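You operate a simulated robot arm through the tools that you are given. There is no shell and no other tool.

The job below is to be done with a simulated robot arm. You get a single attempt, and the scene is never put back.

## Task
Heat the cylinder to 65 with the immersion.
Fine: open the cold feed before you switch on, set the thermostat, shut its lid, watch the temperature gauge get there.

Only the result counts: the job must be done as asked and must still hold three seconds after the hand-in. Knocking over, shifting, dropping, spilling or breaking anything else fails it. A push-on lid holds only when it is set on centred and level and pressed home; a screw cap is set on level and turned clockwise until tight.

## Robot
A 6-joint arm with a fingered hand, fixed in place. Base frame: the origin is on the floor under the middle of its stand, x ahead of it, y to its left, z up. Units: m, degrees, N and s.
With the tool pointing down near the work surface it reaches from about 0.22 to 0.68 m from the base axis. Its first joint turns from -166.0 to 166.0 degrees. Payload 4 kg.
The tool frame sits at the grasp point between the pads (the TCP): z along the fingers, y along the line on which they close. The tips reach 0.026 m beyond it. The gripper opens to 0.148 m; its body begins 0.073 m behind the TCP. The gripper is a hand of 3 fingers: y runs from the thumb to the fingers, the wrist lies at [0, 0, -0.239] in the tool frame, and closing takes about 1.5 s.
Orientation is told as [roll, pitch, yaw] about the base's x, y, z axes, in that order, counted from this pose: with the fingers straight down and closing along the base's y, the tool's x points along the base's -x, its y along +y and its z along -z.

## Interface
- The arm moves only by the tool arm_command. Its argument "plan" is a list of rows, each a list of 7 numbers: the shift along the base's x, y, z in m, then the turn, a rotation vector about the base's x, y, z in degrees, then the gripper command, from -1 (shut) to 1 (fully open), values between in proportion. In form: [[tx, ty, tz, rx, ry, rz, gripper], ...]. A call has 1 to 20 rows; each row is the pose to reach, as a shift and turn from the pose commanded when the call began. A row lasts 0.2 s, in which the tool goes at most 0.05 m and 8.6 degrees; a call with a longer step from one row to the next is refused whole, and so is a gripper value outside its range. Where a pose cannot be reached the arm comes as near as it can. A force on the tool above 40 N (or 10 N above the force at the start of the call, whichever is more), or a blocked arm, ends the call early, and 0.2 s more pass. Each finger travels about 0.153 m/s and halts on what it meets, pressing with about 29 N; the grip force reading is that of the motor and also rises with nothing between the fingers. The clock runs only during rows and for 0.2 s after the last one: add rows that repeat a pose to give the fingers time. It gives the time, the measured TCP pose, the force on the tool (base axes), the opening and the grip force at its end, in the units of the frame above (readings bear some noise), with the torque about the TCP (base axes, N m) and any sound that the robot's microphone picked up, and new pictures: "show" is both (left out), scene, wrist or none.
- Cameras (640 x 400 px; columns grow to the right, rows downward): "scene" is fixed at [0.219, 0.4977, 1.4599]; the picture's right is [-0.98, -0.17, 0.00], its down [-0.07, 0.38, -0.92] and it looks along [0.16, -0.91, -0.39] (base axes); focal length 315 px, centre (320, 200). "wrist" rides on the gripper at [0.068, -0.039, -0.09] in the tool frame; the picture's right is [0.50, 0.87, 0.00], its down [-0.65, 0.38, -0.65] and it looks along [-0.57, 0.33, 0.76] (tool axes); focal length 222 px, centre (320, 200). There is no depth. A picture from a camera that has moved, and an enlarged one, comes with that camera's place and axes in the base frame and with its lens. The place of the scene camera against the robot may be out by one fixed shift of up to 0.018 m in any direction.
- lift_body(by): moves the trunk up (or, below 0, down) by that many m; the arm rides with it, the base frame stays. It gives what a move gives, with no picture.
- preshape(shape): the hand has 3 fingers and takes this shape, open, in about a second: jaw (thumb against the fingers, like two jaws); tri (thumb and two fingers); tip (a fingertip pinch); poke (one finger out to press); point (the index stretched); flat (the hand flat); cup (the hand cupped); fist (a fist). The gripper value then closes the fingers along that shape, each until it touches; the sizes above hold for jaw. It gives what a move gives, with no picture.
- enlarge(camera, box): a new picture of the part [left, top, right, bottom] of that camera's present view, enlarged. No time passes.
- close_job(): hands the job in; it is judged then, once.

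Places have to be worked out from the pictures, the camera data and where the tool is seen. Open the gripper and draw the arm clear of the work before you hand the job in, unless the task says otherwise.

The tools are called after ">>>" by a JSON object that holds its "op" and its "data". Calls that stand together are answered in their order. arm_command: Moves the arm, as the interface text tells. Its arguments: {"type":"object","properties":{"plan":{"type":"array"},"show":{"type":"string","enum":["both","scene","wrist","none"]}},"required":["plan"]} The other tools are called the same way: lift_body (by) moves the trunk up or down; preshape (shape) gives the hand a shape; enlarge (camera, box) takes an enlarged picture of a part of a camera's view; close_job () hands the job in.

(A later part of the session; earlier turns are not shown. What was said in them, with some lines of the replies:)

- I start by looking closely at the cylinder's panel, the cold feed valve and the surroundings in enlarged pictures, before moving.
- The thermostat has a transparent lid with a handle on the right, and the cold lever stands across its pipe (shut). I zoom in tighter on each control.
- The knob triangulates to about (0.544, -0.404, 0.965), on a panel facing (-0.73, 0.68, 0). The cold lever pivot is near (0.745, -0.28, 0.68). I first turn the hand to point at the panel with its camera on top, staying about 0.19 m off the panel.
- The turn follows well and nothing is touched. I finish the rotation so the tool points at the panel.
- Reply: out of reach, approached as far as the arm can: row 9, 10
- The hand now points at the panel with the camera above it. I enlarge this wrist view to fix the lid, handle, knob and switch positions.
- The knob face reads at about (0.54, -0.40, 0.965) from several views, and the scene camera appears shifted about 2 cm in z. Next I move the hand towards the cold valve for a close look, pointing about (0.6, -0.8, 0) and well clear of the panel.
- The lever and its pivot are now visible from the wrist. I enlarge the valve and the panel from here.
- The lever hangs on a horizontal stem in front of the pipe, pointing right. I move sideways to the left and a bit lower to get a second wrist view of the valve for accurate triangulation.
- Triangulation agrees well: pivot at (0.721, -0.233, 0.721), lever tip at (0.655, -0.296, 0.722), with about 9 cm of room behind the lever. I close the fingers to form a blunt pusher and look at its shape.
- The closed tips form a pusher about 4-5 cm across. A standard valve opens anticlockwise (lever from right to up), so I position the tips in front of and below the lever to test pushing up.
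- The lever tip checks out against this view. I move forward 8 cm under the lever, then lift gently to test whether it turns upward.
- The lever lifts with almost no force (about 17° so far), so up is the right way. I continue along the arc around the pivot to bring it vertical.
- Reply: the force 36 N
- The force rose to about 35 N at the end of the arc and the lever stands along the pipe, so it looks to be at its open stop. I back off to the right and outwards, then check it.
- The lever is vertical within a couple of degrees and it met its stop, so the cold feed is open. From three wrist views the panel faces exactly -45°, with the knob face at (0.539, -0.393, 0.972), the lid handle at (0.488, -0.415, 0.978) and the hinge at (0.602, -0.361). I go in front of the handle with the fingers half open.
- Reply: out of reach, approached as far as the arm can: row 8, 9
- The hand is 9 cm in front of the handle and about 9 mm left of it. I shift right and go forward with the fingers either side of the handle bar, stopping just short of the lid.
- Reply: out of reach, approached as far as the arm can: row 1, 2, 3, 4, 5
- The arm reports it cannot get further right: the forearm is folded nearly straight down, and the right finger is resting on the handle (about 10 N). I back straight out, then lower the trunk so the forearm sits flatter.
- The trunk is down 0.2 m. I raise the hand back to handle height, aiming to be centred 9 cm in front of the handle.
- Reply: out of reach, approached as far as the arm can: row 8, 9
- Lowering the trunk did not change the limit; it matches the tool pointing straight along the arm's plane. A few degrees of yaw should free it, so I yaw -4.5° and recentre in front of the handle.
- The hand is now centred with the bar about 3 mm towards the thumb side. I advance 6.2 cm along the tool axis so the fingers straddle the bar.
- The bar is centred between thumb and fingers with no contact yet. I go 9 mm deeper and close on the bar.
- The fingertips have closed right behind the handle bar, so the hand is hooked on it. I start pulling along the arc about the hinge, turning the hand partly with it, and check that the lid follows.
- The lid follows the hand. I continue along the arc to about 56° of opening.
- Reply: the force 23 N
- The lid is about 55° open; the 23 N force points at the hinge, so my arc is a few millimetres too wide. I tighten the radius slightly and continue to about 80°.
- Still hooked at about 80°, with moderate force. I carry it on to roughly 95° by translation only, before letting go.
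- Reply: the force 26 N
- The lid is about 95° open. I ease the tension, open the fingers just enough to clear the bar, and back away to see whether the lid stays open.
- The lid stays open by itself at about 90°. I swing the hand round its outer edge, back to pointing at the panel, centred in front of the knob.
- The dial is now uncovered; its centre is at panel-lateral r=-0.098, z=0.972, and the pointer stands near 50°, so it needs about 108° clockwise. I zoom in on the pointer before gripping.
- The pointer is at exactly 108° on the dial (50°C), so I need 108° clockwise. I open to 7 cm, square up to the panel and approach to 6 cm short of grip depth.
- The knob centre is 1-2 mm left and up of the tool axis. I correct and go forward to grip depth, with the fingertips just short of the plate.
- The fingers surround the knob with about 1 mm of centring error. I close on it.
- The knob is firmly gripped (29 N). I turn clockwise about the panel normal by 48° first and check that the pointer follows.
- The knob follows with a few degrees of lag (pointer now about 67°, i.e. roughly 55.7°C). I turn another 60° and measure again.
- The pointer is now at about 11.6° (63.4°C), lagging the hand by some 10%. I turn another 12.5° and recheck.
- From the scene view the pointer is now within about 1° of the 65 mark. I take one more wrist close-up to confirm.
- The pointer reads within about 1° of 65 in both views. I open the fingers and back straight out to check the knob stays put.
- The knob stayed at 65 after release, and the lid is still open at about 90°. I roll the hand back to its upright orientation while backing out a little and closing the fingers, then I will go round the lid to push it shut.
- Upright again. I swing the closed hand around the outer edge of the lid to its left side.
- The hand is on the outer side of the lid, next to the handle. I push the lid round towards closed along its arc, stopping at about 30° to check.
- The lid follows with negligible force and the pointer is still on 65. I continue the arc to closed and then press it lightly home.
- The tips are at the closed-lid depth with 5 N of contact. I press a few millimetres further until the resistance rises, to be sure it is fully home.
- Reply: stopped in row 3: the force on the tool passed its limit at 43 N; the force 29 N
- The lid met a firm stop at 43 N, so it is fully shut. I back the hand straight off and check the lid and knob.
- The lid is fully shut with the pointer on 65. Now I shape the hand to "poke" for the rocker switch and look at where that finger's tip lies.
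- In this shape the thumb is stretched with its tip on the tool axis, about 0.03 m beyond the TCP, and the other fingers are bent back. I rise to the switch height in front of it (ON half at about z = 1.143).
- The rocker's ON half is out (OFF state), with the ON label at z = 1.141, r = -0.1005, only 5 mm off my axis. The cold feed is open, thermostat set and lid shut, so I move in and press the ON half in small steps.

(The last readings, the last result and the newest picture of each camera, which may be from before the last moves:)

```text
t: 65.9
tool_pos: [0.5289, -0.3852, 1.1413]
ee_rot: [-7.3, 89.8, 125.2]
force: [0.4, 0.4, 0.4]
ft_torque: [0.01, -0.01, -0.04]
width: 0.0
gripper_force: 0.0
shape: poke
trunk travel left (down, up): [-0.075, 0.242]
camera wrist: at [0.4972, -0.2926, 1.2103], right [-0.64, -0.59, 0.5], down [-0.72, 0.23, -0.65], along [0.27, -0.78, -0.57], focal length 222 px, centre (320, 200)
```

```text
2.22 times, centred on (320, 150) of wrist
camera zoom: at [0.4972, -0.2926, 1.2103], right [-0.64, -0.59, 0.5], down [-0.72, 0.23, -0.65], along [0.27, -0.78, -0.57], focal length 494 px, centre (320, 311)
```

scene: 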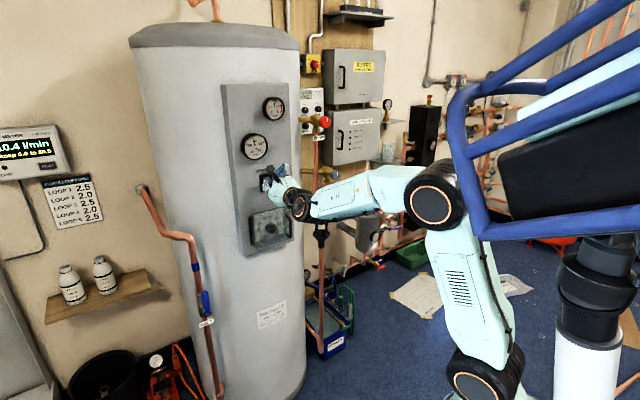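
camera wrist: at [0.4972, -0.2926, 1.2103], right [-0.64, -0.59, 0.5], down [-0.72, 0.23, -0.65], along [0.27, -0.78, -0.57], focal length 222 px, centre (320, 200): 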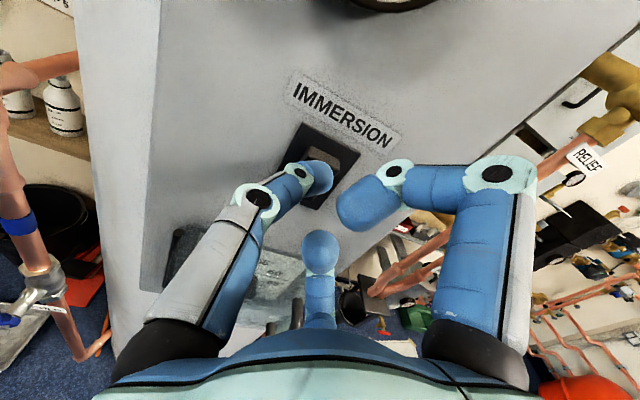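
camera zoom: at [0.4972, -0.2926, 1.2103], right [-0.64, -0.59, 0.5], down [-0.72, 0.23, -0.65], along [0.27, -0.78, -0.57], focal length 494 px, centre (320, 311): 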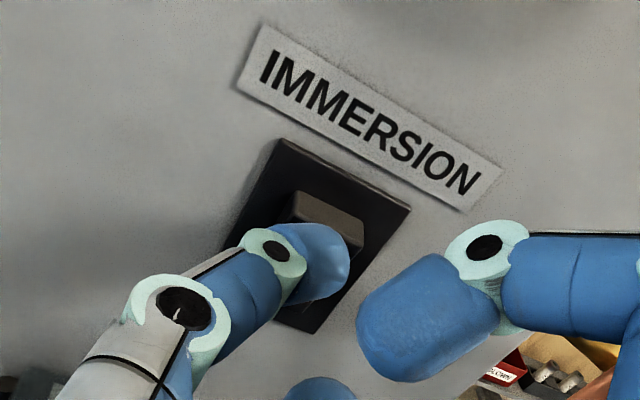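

No contact yet (tip at about n = -0.677). I keep pressing forward in 2 mm steps, watching force, sound and the lamp.

>>> {"op": "arm_command", "data": {"plan": [[0.0014, -0.0014, 0.001, 0, 0, 0, 1], [0.0028, -0.0028, 0.001, 0, 0, 0, 1], [0.0042, -0.0042, 0.001, 0, 0, 0, 1], [0.0056, -0.0056, 0.001, 0, 0, 0, 1], [0.0064, -0.0064, 0.001, 0, 0, 0, 1]]}}

>>> {"op": "enlarge", "data": {"camera": "scene", "box": [235, 90, 305, 210]}}

>>> {"op": "enlarge", "data": {"camera": "wrist", "box": [200, 60, 440, 240]}}

```text
t: 67.1
tool_pos: [0.5349, -0.3904, 1.1441]
ee_rot: [-7.8, 89.8, 124.6]
force: [-10.4, 15.2, -1.1]
ft_torque: [0.04, 0.01, 0.08]
width: 0.0
gripper_force: 0.1
shape: poke
trunk travel left (down, up): [-0.075, 0.242]
camera wrist: at [0.5023, -0.2973, 1.2124], right [-0.64, -0.59, 0.5], down [-0.72, 0.23, -0.65], along [0.27, -0.78, -0.57], focal length 222 px, centre (320, 200)
```

scene: 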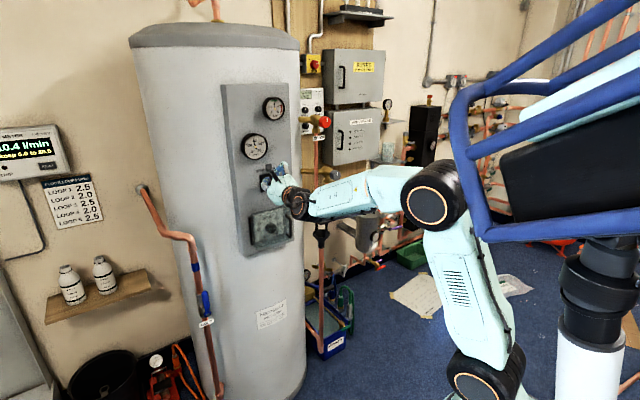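
wrist: 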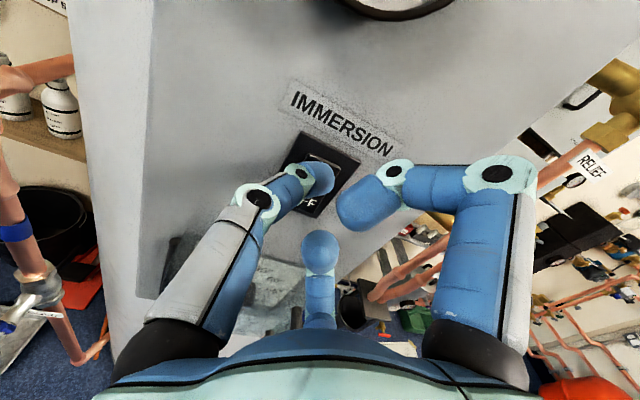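

```text
3.33 times, centred on (270, 150) of scene
camera zoom: at [0.219, 0.4977, 1.4599], right [-0.98, -0.17, 0.0], down [-0.07, 0.38, -0.92], along [0.16, -0.91, -0.39], focal length 1050 px, centre (487, 367)
```

zoom: 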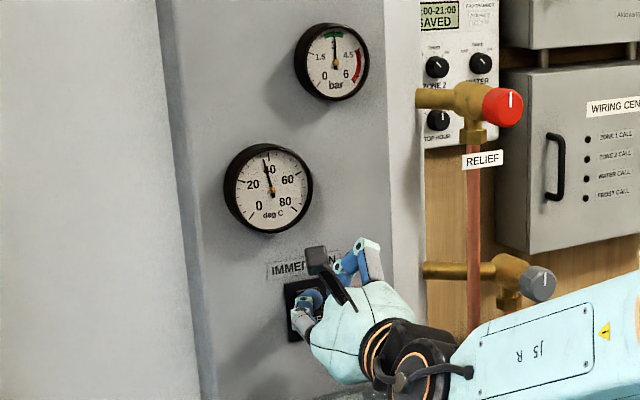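

```text
2.22 times, centred on (320, 150) of wrist
camera zoom: at [0.5023, -0.2973, 1.2124], right [-0.64, -0.59, 0.5], down [-0.72, 0.23, -0.65], along [0.27, -0.78, -0.57], focal length 494 px, centre (320, 311)
```

zoom: 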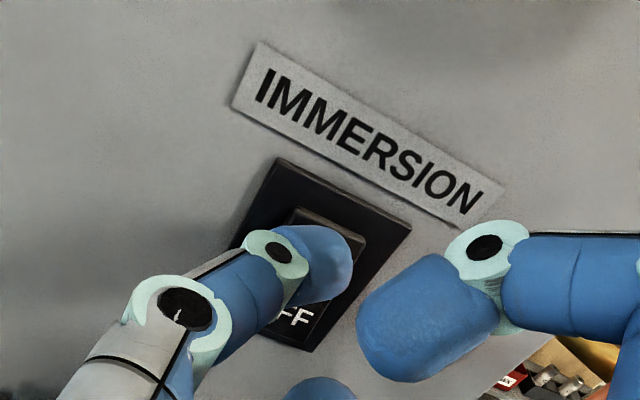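

The rocker is tilting with 18 N of resistance. I press 3 mm more, then back off and look at the switch and lamp.

>>> {"op": "arm_command", "data": {"plan": [[0.0011, -0.0011, 0, 0, 0, 0, 1], [0.0022, -0.0022, 0, 0, 0, 0, 1], [0.0022, -0.0022, 0, 0, 0, 0, 1]], "show": "none"}}

>>> {"op": "arm_command", "data": {"plan": [[-0.01, 0.01, 0, 0, 0, 0, 1], [-0.03, 0.03, 0, 0, 0, 0, 1], [-0.05, 0.05, 0, 0, 0, 0, 1], [-0.06, 0.07, -0.01, 0, 0, 0, 1], [-0.06, 0.07, -0.01, 0, 0, 0, 1]]}}

>>> {"op": "enlarge", "data": {"camera": "scene", "box": [235, 90, 305, 210]}}

>>> {"op": "enlarge", "data": {"camera": "wrist", "box": [200, 40, 440, 220]}}

```text
t: 67.9
tool_pos: [0.5358, -0.3903, 1.1452]
ee_rot: [-7.2, 89.9, 125.3]
force: [-16.6, 23.5, -0.8]
ft_torque: [0.13, 0.07, 0.03]
width: 0.0
gripper_force: 0.0
shape: poke
trunk travel left (down, up): [-0.075, 0.242]
```

```text
t: 69.1
tool_pos: [0.4764, -0.3242, 1.1332]
ee_rot: [-10.3, 89.7, 122.3]
force: [0.2, 0.8, -0.3]
ft_torque: [0.02, 0.02, 0.01]
width: 0.0
gripper_force: 0.1
shape: poke
trunk travel left (down, up): [-0.075, 0.242]
camera wrist: at [0.4451, -0.2309, 1.2017], right [-0.64, -0.59, 0.5], down [-0.72, 0.23, -0.65], along [0.27, -0.78, -0.57], focal length 222 px, centre (320, 200)
```

scene: 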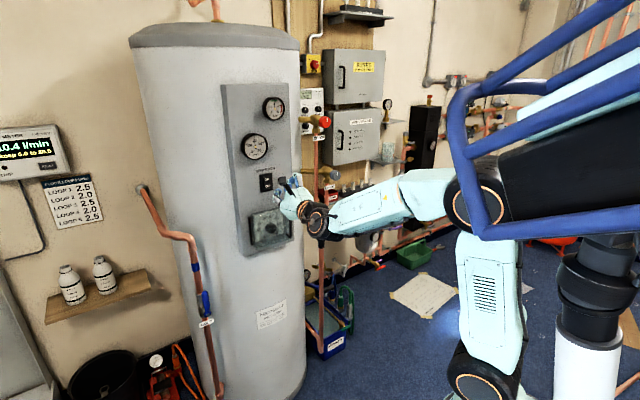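
wrist: 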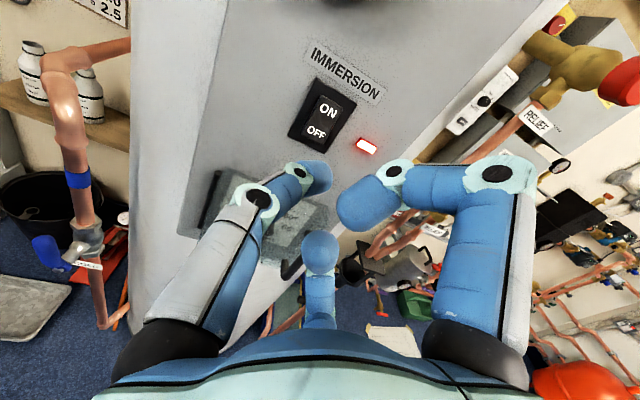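

```text
3.33 times, centred on (270, 150) of scene
camera zoom: at [0.219, 0.4977, 1.4599], right [-0.98, -0.17, 0.0], down [-0.07, 0.38, -0.92], along [0.16, -0.91, -0.39], focal length 1050 px, centre (487, 367)
```

zoom: 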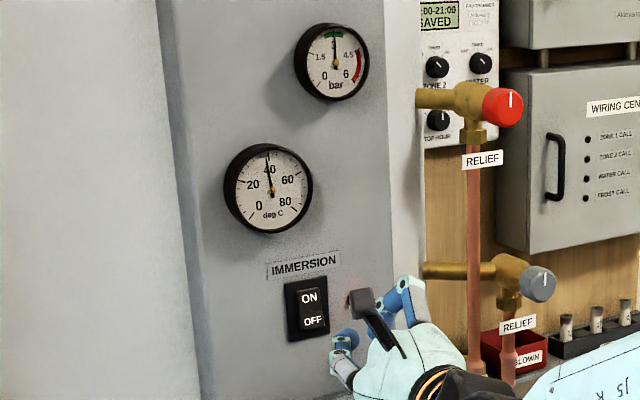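

```text
2.22 times, centred on (320, 130) of wrist
camera zoom: at [0.4451, -0.2309, 1.2017], right [-0.64, -0.59, 0.5], down [-0.72, 0.23, -0.65], along [0.27, -0.78, -0.57], focal length 494 px, centre (320, 356)
```

zoom: 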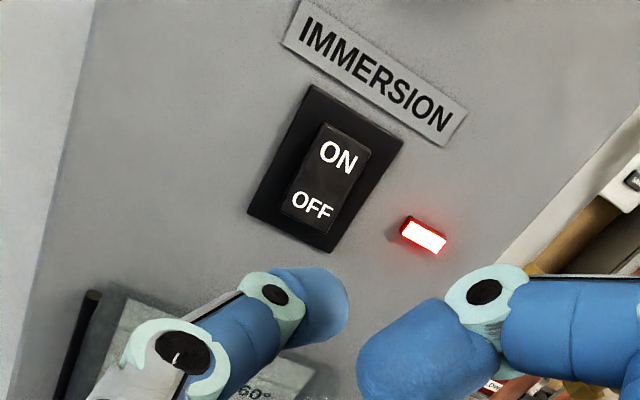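

The rocker is flush on ON, the red lamp is lit and the temperature needle has started to rise past 40. I draw the hand clear, outwards and down, while the cylinder heats.

>>> {"op": "arm_command", "data": {"plan": [[-0.018, 0.035, 0, 0, 0, 0, 1], [-0.034, 0.07, -0.01, 0, 0, 0, 1], [-0.044, 0.1, -0.04, 0, 0, 0, 1], [-0.046, 0.115, -0.08, 0, 0, 0, 1], [-0.046, 0.124, -0.125, 0, 0, 0, 1], [-0.046, 0.124, -0.17, 0, 0, 0, 1], [-0.046, 0.124, -0.21, 0, 0, 0, 1], [-0.046, 0.124, -0.23, 0, 0, 0, 1], [-0.046, 0.124, -0.23, 0, 0, 0, 1]]}}

>>> {"op": "enlarge", "data": {"camera": "scene", "box": [235, 90, 305, 210]}}

>>> {"op": "enlarge", "data": {"camera": "scene", "box": [170, 190, 310, 340]}}

```text
t: 71.1
tool_pos: [0.4312, -0.2006, 0.9034]
ee_rot: [-8.4, 89.7, 124.1]
force: [0.3, 0.9, 0.9]
ft_torque: [0.02, -0.01, -0.02]
width: 0.0
gripper_force: 0.1
shape: poke
trunk travel left (down, up): [-0.075, 0.242]
camera wrist: at [0.3991, -0.1077, 0.972], right [-0.64, -0.59, 0.5], down [-0.72, 0.23, -0.65], along [0.27, -0.78, -0.57], focal length 222 px, centre (320, 200)
```

scene: 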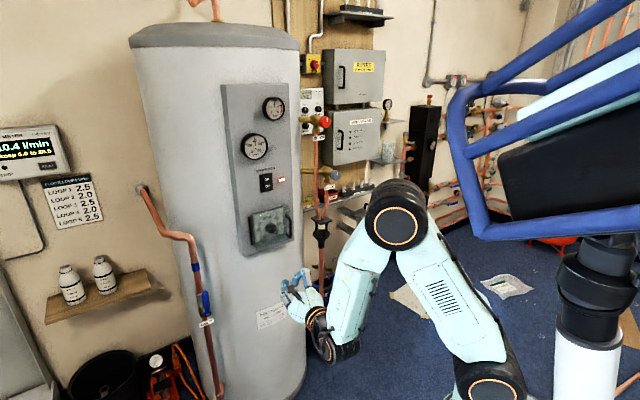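
wrist: 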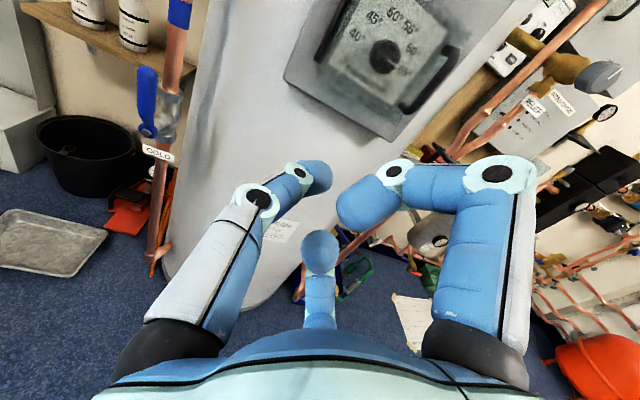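

```text
3.33 times, centred on (270, 150) of scene
camera zoom: at [0.219, 0.4977, 1.4599], right [-0.98, -0.17, 0.0], down [-0.07, 0.38, -0.92], along [0.16, -0.91, -0.39], focal length 1050 px, centre (487, 367)
```

zoom: 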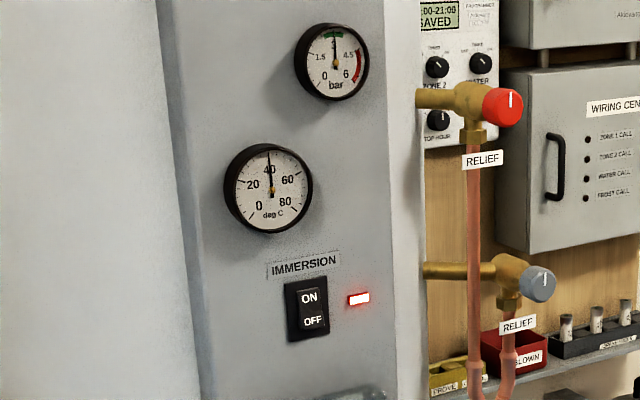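

```text
2.67 times, centred on (240, 265) of scene
camera zoom: at [0.219, 0.4977, 1.4599], right [-0.98, -0.17, 0.0], down [-0.07, 0.38, -0.92], along [0.16, -0.91, -0.39], focal length 840 px, centre (533, 27)
```

zoom: 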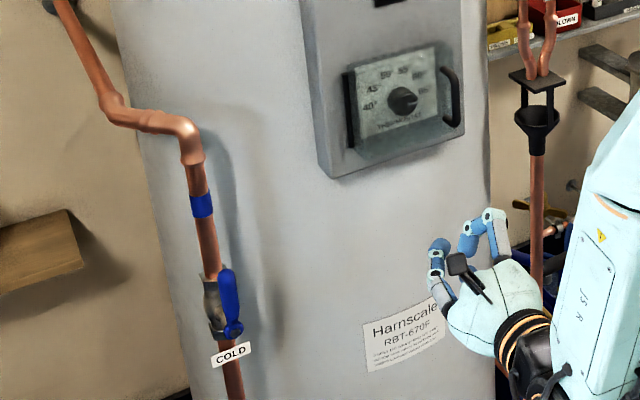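

The cold lever is up along the pipe, the lid is shut and the gauge is climbing. I put the hand back to the open jaw shape and wait, holding still.

>>> {"op": "preshape", "data": {"shape": "jaw"}}

>>> {"op": "arm_command", "data": {"plan": [[0, 0, 0, 0, 0, 0, 1], [0, 0, 0, 0, 0, 0, 1], [0, 0, 0, 0, 0, 0, 1], [0, 0, 0, 0, 0, 0, 1], [0, 0, 0, 0, 0, 0, 1], [0, 0, 0, 0, 0, 0, 1], [0, 0, 0, 0, 0, 0, 1], [0, 0, 0, 0, 0, 0, 1], [0, 0, 0, 0, 0, 0, 1], [0, 0, 0, 0, 0, 0, 1], [0, 0, 0, 0, 0, 0, 1], [0, 0, 0, 0, 0, 0, 1], [0, 0, 0, 0, 0, 0, 1], [0, 0, 0, 0, 0, 0, 1], [0, 0, 0, 0, 0, 0, 1], [0, 0, 0, 0, 0, 0, 1], [0, 0, 0, 0, 0, 0, 1], [0, 0, 0, 0, 0, 0, 1], [0, 0, 0, 0, 0, 0, 1], [0, 0, 0, 0, 0, 0, 1]], "show": "none"}}

>>> {"op": "arm_command", "data": {"plan": [[0, 0, 0, 0, 0, 0, 1], [0, 0, 0, 0, 0, 0, 1], [0, 0, 0, 0, 0, 0, 1], [0, 0, 0, 0, 0, 0, 1], [0, 0, 0, 0, 0, 0, 1], [0, 0, 0, 0, 0, 0, 1], [0, 0, 0, 0, 0, 0, 1], [0, 0, 0, 0, 0, 0, 1], [0, 0, 0, 0, 0, 0, 1], [0, 0, 0, 0, 0, 0, 1], [0, 0, 0, 0, 0, 0, 1], [0, 0, 0, 0, 0, 0, 1], [0, 0, 0, 0, 0, 0, 1], [0, 0, 0, 0, 0, 0, 1], [0, 0, 0, 0, 0, 0, 1], [0, 0, 0, 0, 0, 0, 1], [0, 0, 0, 0, 0, 0, 1], [0, 0, 0, 0, 0, 0, 1], [0, 0, 0, 0, 0, 0, 1], [0, 0, 0, 0, 0, 0, 1]], "show": "none"}}

>>> {"op": "enlarge", "data": {"camera": "scene", "box": [235, 90, 305, 210]}}

```text
t: 72.0
tool_pos: [0.4304, -0.2003, 0.9042]
ee_rot: [-6.9, 89.7, 125.4]
force: [-0.2, 0.0, 0.1]
ft_torque: [-0.04, 0.01, -0.04]
width: 0.148
gripper_force: 0.1
shape: jaw
trunk travel left (down, up): [-0.075, 0.242]
```

```text
t: 76.2
tool_pos: [0.4314, -0.2008, 0.9031]
ee_rot: [-6.5, 89.7, 125.9]
force: [0.2, -0.3, -0.1]
ft_torque: [0.0, 0.04, 0.0]
width: 0.1481
gripper_force: 0.0
shape: jaw
trunk travel left (down, up): [-0.075, 0.242]
```

```text
t: 80.4
tool_pos: [0.4317, -0.2012, 0.9038]
ee_rot: [-6.6, 89.7, 125.9]
force: [-0.6, -0.2, 0.1]
ft_torque: [-0.02, 0.02, -0.01]
width: 0.1478
gripper_force: 0.0
shape: jaw
trunk travel left (down, up): [-0.075, 0.242]
```

```text
3.33 times, centred on (270, 150) of scene
camera zoom: at [0.219, 0.4977, 1.4599], right [-0.98, -0.17, 0.0], down [-0.07, 0.38, -0.92], along [0.16, -0.91, -0.39], focal length 1050 px, centre (487, 367)
```

zoom: 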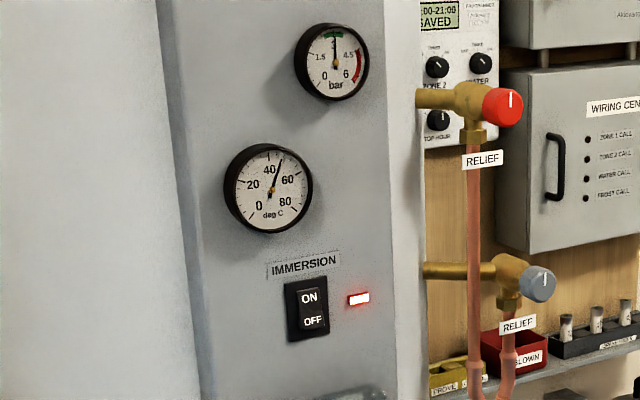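

The gauge reads about 47 and climbs steadily, about 0.7 °C per second. I keep waiting.

>>> {"op": "arm_command", "data": {"plan": [[0, 0, 0, 0, 0, 0, 1], [0, 0, 0, 0, 0, 0, 1], [0, 0, 0, 0, 0, 0, 1], [0, 0, 0, 0, 0, 0, 1], [0, 0, 0, 0, 0, 0, 1], [0, 0, 0, 0, 0, 0, 1], [0, 0, 0, 0, 0, 0, 1], [0, 0, 0, 0, 0, 0, 1], [0, 0, 0, 0, 0, 0, 1], [0, 0, 0, 0, 0, 0, 1], [0, 0, 0, 0, 0, 0, 1], [0, 0, 0, 0, 0, 0, 1], [0, 0, 0, 0, 0, 0, 1], [0, 0, 0, 0, 0, 0, 1], [0, 0, 0, 0, 0, 0, 1], [0, 0, 0, 0, 0, 0, 1], [0, 0, 0, 0, 0, 0, 1], [0, 0, 0, 0, 0, 0, 1], [0, 0, 0, 0, 0, 0, 1], [0, 0, 0, 0, 0, 0, 1]], "show": "none"}}

>>> {"op": "arm_command", "data": {"plan": [[0, 0, 0, 0, 0, 0, 1], [0, 0, 0, 0, 0, 0, 1], [0, 0, 0, 0, 0, 0, 1], [0, 0, 0, 0, 0, 0, 1], [0, 0, 0, 0, 0, 0, 1], [0, 0, 0, 0, 0, 0, 1], [0, 0, 0, 0, 0, 0, 1], [0, 0, 0, 0, 0, 0, 1], [0, 0, 0, 0, 0, 0, 1], [0, 0, 0, 0, 0, 0, 1], [0, 0, 0, 0, 0, 0, 1], [0, 0, 0, 0, 0, 0, 1], [0, 0, 0, 0, 0, 0, 1], [0, 0, 0, 0, 0, 0, 1], [0, 0, 0, 0, 0, 0, 1], [0, 0, 0, 0, 0, 0, 1], [0, 0, 0, 0, 0, 0, 1], [0, 0, 0, 0, 0, 0, 1], [0, 0, 0, 0, 0, 0, 1], [0, 0, 0, 0, 0, 0, 1]], "show": "none"}}

>>> {"op": "arm_command", "data": {"plan": [[0, 0, 0, 0, 0, 0, 1], [0, 0, 0, 0, 0, 0, 1], [0, 0, 0, 0, 0, 0, 1], [0, 0, 0, 0, 0, 0, 1], [0, 0, 0, 0, 0, 0, 1], [0, 0, 0, 0, 0, 0, 1], [0, 0, 0, 0, 0, 0, 1], [0, 0, 0, 0, 0, 0, 1], [0, 0, 0, 0, 0, 0, 1], [0, 0, 0, 0, 0, 0, 1], [0, 0, 0, 0, 0, 0, 1], [0, 0, 0, 0, 0, 0, 1], [0, 0, 0, 0, 0, 0, 1], [0, 0, 0, 0, 0, 0, 1], [0, 0, 0, 0, 0, 0, 1], [0, 0, 0, 0, 0, 0, 1], [0, 0, 0, 0, 0, 0, 1], [0, 0, 0, 0, 0, 0, 1], [0, 0, 0, 0, 0, 0, 1], [0, 0, 0, 0, 0, 0, 1]], "show": "none"}}

>>> {"op": "arm_command", "data": {"plan": [[0, 0, 0, 0, 0, 0, 1], [0, 0, 0, 0, 0, 0, 1], [0, 0, 0, 0, 0, 0, 1], [0, 0, 0, 0, 0, 0, 1], [0, 0, 0, 0, 0, 0, 1], [0, 0, 0, 0, 0, 0, 1], [0, 0, 0, 0, 0, 0, 1], [0, 0, 0, 0, 0, 0, 1], [0, 0, 0, 0, 0, 0, 1], [0, 0, 0, 0, 0, 0, 1], [0, 0, 0, 0, 0, 0, 1], [0, 0, 0, 0, 0, 0, 1], [0, 0, 0, 0, 0, 0, 1], [0, 0, 0, 0, 0, 0, 1], [0, 0, 0, 0, 0, 0, 1], [0, 0, 0, 0, 0, 0, 1], [0, 0, 0, 0, 0, 0, 1], [0, 0, 0, 0, 0, 0, 1], [0, 0, 0, 0, 0, 0, 1], [0, 0, 0, 0, 0, 0, 1]], "show": "none"}}

>>> {"op": "enlarge", "data": {"camera": "scene", "box": [235, 90, 305, 210]}}

```text
t: 84.6
tool_pos: [0.4308, -0.2, 0.9038]
ee_rot: [-6.8, 89.7, 125.7]
force: [-0.3, -0.1, 0.9]
ft_torque: [0.01, -0.02, 0.01]
width: 0.1479
gripper_force: 0.0
shape: jaw
trunk travel left (down, up): [-0.075, 0.242]
```

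```text
t: 88.8
tool_pos: [0.4311, -0.2003, 0.9029]
ee_rot: [-6.6, 89.6, 125.9]
force: [0.4, 0.2, -0.4]
ft_torque: [-0.01, -0.01, 0.0]
width: 0.1481
gripper_force: 0.0
shape: jaw
trunk travel left (down, up): [-0.075, 0.242]
```

```text
t: 93.0
tool_pos: [0.4299, -0.2018, 0.9032]
ee_rot: [-6.7, 89.7, 125.8]
force: [0.3, -0.2, 0.3]
ft_torque: [-0.03, 0.0, 0.0]
width: 0.148
gripper_force: 0.0
shape: jaw
trunk travel left (down, up): [-0.075, 0.242]
```

```text
t: 97.2
tool_pos: [0.4306, -0.2, 0.9033]
ee_rot: [-6.5, 89.7, 125.7]
force: [-0.1, 0.0, 0.0]
ft_torque: [0.0, 0.01, 0.04]
width: 0.1479
gripper_force: 0.0
shape: jaw
trunk travel left (down, up): [-0.075, 0.242]
```

```text
3.33 times, centred on (270, 150) of scene
camera zoom: at [0.219, 0.4977, 1.4599], right [-0.98, -0.17, 0.0], down [-0.07, 0.38, -0.92], along [0.16, -0.91, -0.39], focal length 1050 px, centre (487, 367)
```

zoom: 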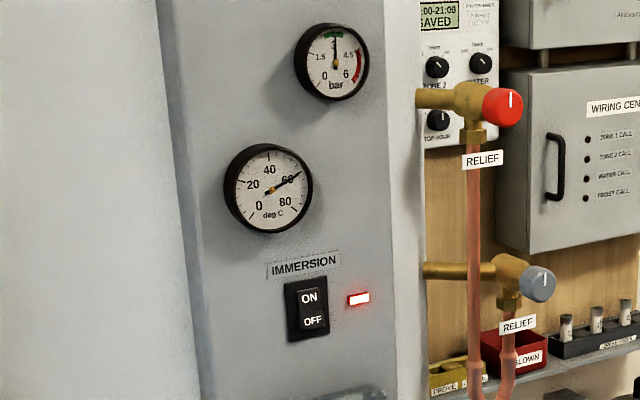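

The gauge reads about 60 with the pressure still in the green. I wait further and watch it reach 65.

>>> {"op": "arm_command", "data": {"plan": [[0, 0, 0, 0, 0, 0, 1], [0, 0, 0, 0, 0, 0, 1], [0, 0, 0, 0, 0, 0, 1], [0, 0, 0, 0, 0, 0, 1], [0, 0, 0, 0, 0, 0, 1], [0, 0, 0, 0, 0, 0, 1], [0, 0, 0, 0, 0, 0, 1], [0, 0, 0, 0, 0, 0, 1], [0, 0, 0, 0, 0, 0, 1], [0, 0, 0, 0, 0, 0, 1], [0, 0, 0, 0, 0, 0, 1], [0, 0, 0, 0, 0, 0, 1], [0, 0, 0, 0, 0, 0, 1], [0, 0, 0, 0, 0, 0, 1], [0, 0, 0, 0, 0, 0, 1], [0, 0, 0, 0, 0, 0, 1], [0, 0, 0, 0, 0, 0, 1], [0, 0, 0, 0, 0, 0, 1], [0, 0, 0, 0, 0, 0, 1], [0, 0, 0, 0, 0, 0, 1]], "show": "none"}}

>>> {"op": "enlarge", "data": {"camera": "scene", "box": [240, 125, 290, 195]}}

>>> {"op": "arm_command", "data": {"plan": [[0, 0, 0, 0, 0, 0, 1], [0, 0, 0, 0, 0, 0, 1], [0, 0, 0, 0, 0, 0, 1], [0, 0, 0, 0, 0, 0, 1], [0, 0, 0, 0, 0, 0, 1], [0, 0, 0, 0, 0, 0, 1], [0, 0, 0, 0, 0, 0, 1], [0, 0, 0, 0, 0, 0, 1], [0, 0, 0, 0, 0, 0, 1], [0, 0, 0, 0, 0, 0, 1], [0, 0, 0, 0, 0, 0, 1], [0, 0, 0, 0, 0, 0, 1], [0, 0, 0, 0, 0, 0, 1], [0, 0, 0, 0, 0, 0, 1], [0, 0, 0, 0, 0, 0, 1], [0, 0, 0, 0, 0, 0, 1], [0, 0, 0, 0, 0, 0, 1], [0, 0, 0, 0, 0, 0, 1], [0, 0, 0, 0, 0, 0, 1], [0, 0, 0, 0, 0, 0, 1]], "show": "none"}}

>>> {"op": "enlarge", "data": {"camera": "scene", "box": [240, 125, 290, 195]}}

```text
t: 101.4
tool_pos: [0.4301, -0.2009, 0.9036]
ee_rot: [-6.6, 89.8, 125.7]
force: [0.1, -0.2, 0.2]
ft_torque: [0.03, 0.01, -0.01]
width: 0.1478
gripper_force: 0.1
shape: jaw
trunk travel left (down, up): [-0.075, 0.242]
```

```text
5.71 times, centred on (265, 160) of scene
camera zoom: at [0.219, 0.4977, 1.4599], right [-0.98, -0.17, 0.0], down [-0.07, 0.38, -0.92], along [0.16, -0.91, -0.39], focal length 1800 px, centre (634, 429)
```

zoom: 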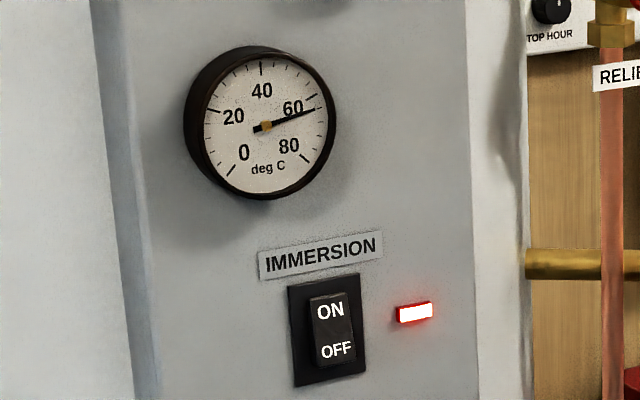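

```text
t: 105.6
tool_pos: [0.43, -0.2003, 0.9032]
ee_rot: [-6.5, 89.8, 125.8]
force: [0.0, 0.4, -0.1]
ft_torque: [0.0, -0.03, -0.02]
width: 0.1479
gripper_force: 0.1
shape: jaw
trunk travel left (down, up): [-0.075, 0.242]
```

```text
5.71 times, centred on (265, 160) of scene
camera zoom: at [0.219, 0.4977, 1.4599], right [-0.98, -0.17, 0.0], down [-0.07, 0.38, -0.92], along [0.16, -0.91, -0.39], focal length 1800 px, centre (634, 429)
```

zoom: 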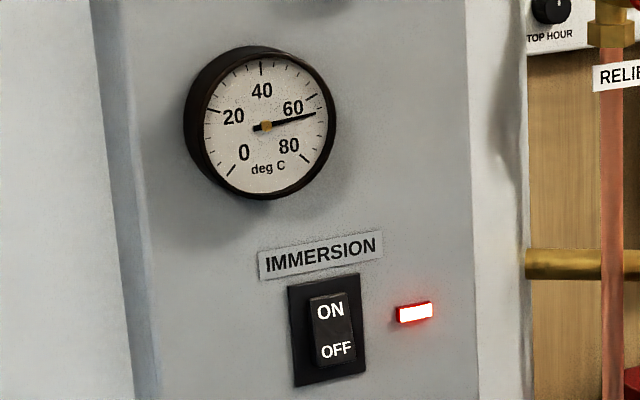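

The needle has slowed just at about 65. I wait another 4 s twice and compare to see whether the thermostat holds it there.

>>> {"op": "arm_command", "data": {"plan": [[0, 0, 0, 0, 0, 0, 1], [0, 0, 0, 0, 0, 0, 1], [0, 0, 0, 0, 0, 0, 1], [0, 0, 0, 0, 0, 0, 1], [0, 0, 0, 0, 0, 0, 1], [0, 0, 0, 0, 0, 0, 1], [0, 0, 0, 0, 0, 0, 1], [0, 0, 0, 0, 0, 0, 1], [0, 0, 0, 0, 0, 0, 1], [0, 0, 0, 0, 0, 0, 1], [0, 0, 0, 0, 0, 0, 1], [0, 0, 0, 0, 0, 0, 1], [0, 0, 0, 0, 0, 0, 1], [0, 0, 0, 0, 0, 0, 1], [0, 0, 0, 0, 0, 0, 1], [0, 0, 0, 0, 0, 0, 1], [0, 0, 0, 0, 0, 0, 1], [0, 0, 0, 0, 0, 0, 1], [0, 0, 0, 0, 0, 0, 1], [0, 0, 0, 0, 0, 0, 1]], "show": "none"}}

>>> {"op": "enlarge", "data": {"camera": "scene", "box": [240, 130, 270, 162]}}

>>> {"op": "arm_command", "data": {"plan": [[0, 0, 0, 0, 0, 0, 1], [0, 0, 0, 0, 0, 0, 1], [0, 0, 0, 0, 0, 0, 1], [0, 0, 0, 0, 0, 0, 1], [0, 0, 0, 0, 0, 0, 1], [0, 0, 0, 0, 0, 0, 1], [0, 0, 0, 0, 0, 0, 1], [0, 0, 0, 0, 0, 0, 1], [0, 0, 0, 0, 0, 0, 1], [0, 0, 0, 0, 0, 0, 1], [0, 0, 0, 0, 0, 0, 1], [0, 0, 0, 0, 0, 0, 1], [0, 0, 0, 0, 0, 0, 1], [0, 0, 0, 0, 0, 0, 1], [0, 0, 0, 0, 0, 0, 1], [0, 0, 0, 0, 0, 0, 1], [0, 0, 0, 0, 0, 0, 1], [0, 0, 0, 0, 0, 0, 1], [0, 0, 0, 0, 0, 0, 1], [0, 0, 0, 0, 0, 0, 1]], "show": "both"}}

>>> {"op": "enlarge", "data": {"camera": "scene", "box": [240, 130, 270, 162]}}

>>> {"op": "enlarge", "data": {"camera": "scene", "box": [235, 90, 305, 250]}}

```text
t: 109.8
tool_pos: [0.4306, -0.2015, 0.9041]
ee_rot: [-6.7, 89.8, 125.9]
force: [0.1, -0.3, 0.0]
ft_torque: [0.0, 0.06, -0.02]
width: 0.1481
gripper_force: 0.1
shape: jaw
trunk travel left (down, up): [-0.075, 0.242]
```

```text
12.50 times, centred on (255, 146) of scene
camera zoom: at [0.219, 0.4977, 1.4599], right [-0.98, -0.17, 0.0], down [-0.07, 0.38, -0.92], along [0.16, -0.91, -0.39], focal length 3937 px, centre (1132, 875)
```

zoom: 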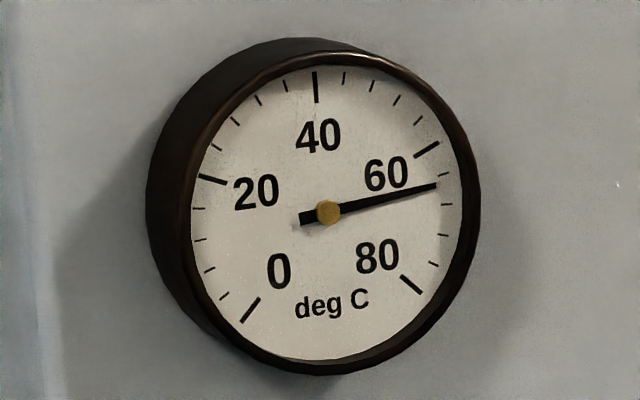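

```text
t: 114.0
tool_pos: [0.4295, -0.1998, 0.903]
ee_rot: [-6.7, 89.7, 125.4]
force: [-0.6, 0.1, 0.0]
ft_torque: [0.01, 0.01, 0.0]
width: 0.148
gripper_force: 0.0
shape: jaw
trunk travel left (down, up): [-0.075, 0.242]
camera wrist: at [0.3992, -0.1078, 0.9721], right [-0.64, -0.59, 0.5], down [-0.72, 0.23, -0.65], along [0.27, -0.78, -0.57], focal length 222 px, centre (320, 200)
```

scene: 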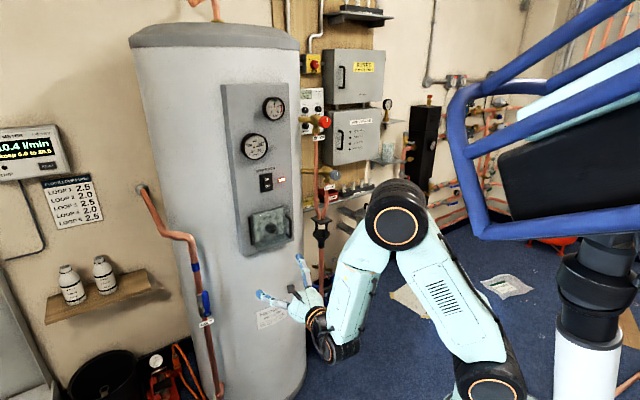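
wrist: 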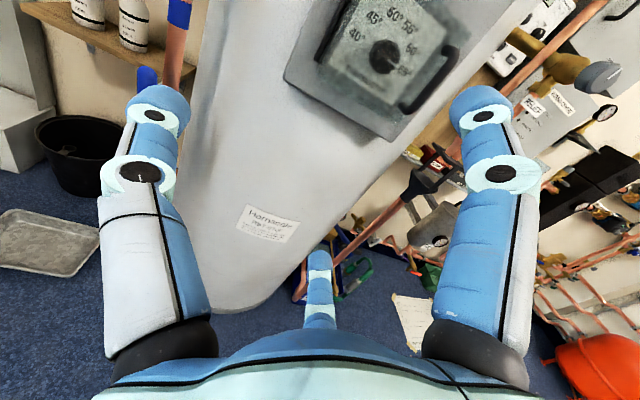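

```text
12.50 times, centred on (255, 146) of scene
camera zoom: at [0.219, 0.4977, 1.4599], right [-0.98, -0.17, 0.0], down [-0.07, 0.38, -0.92], along [0.16, -0.91, -0.39], focal length 3937 px, centre (1132, 875)
```

zoom: 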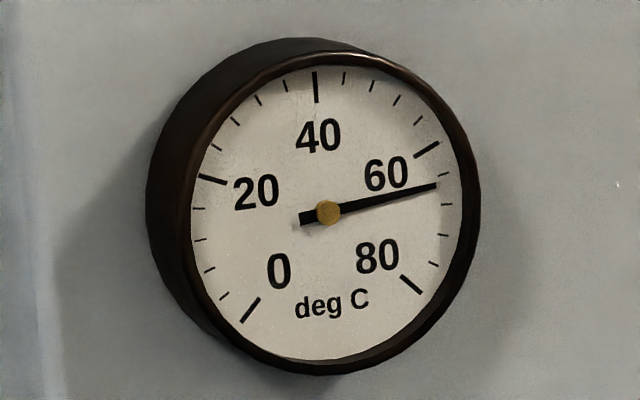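

```text
2.50 times, centred on (270, 170) of scene
camera zoom: at [0.219, 0.4977, 1.4599], right [-0.98, -0.17, 0.0], down [-0.07, 0.38, -0.92], along [0.16, -0.91, -0.39], focal length 787 px, centre (445, 275)
```

zoom: 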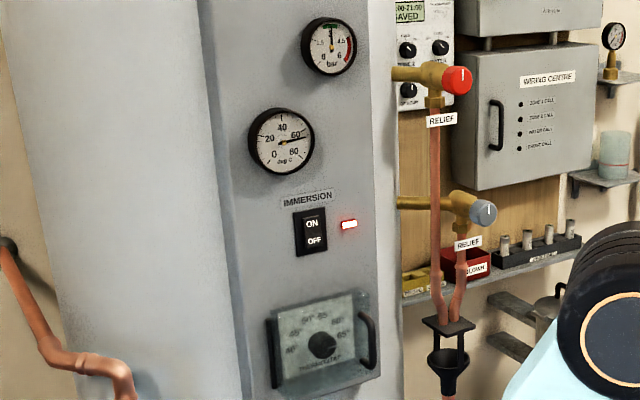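

The needle has been steady at about 65 for over 8 seconds (it sits just past the 64 tick, with 4° ticks). The lamp is on, the lid is shut with the pointer on 65, the cold feed is open, the pressure is in the green, and the hand is open and clear. I hand the job in.

>>> {"op": "close_job", "data": {}}

```text
The job is handed in.
```

The cylinder is at 65 on its temperature gauge. The needle stayed there for more than 8 seconds before I handed the job in.

- **Cold feed:** I opened it before switching on. The lever went up until it met its stop and now lies along the pipe.
- **Thermostat:** the pointer turned from 50 to 65, within about 1° of the mark. It stayed there when I let go of the knob.
- **Lid:** shut, and pressed until it met a firm stop.
- **Immersion:** the switch is on ON and the red lamp is lit. The pressure needle stayed in the green while the cylinder heated.

The hand is open and clear of the panel. Apart from the cold lever, lid, knob and switch, I touched nothing else.
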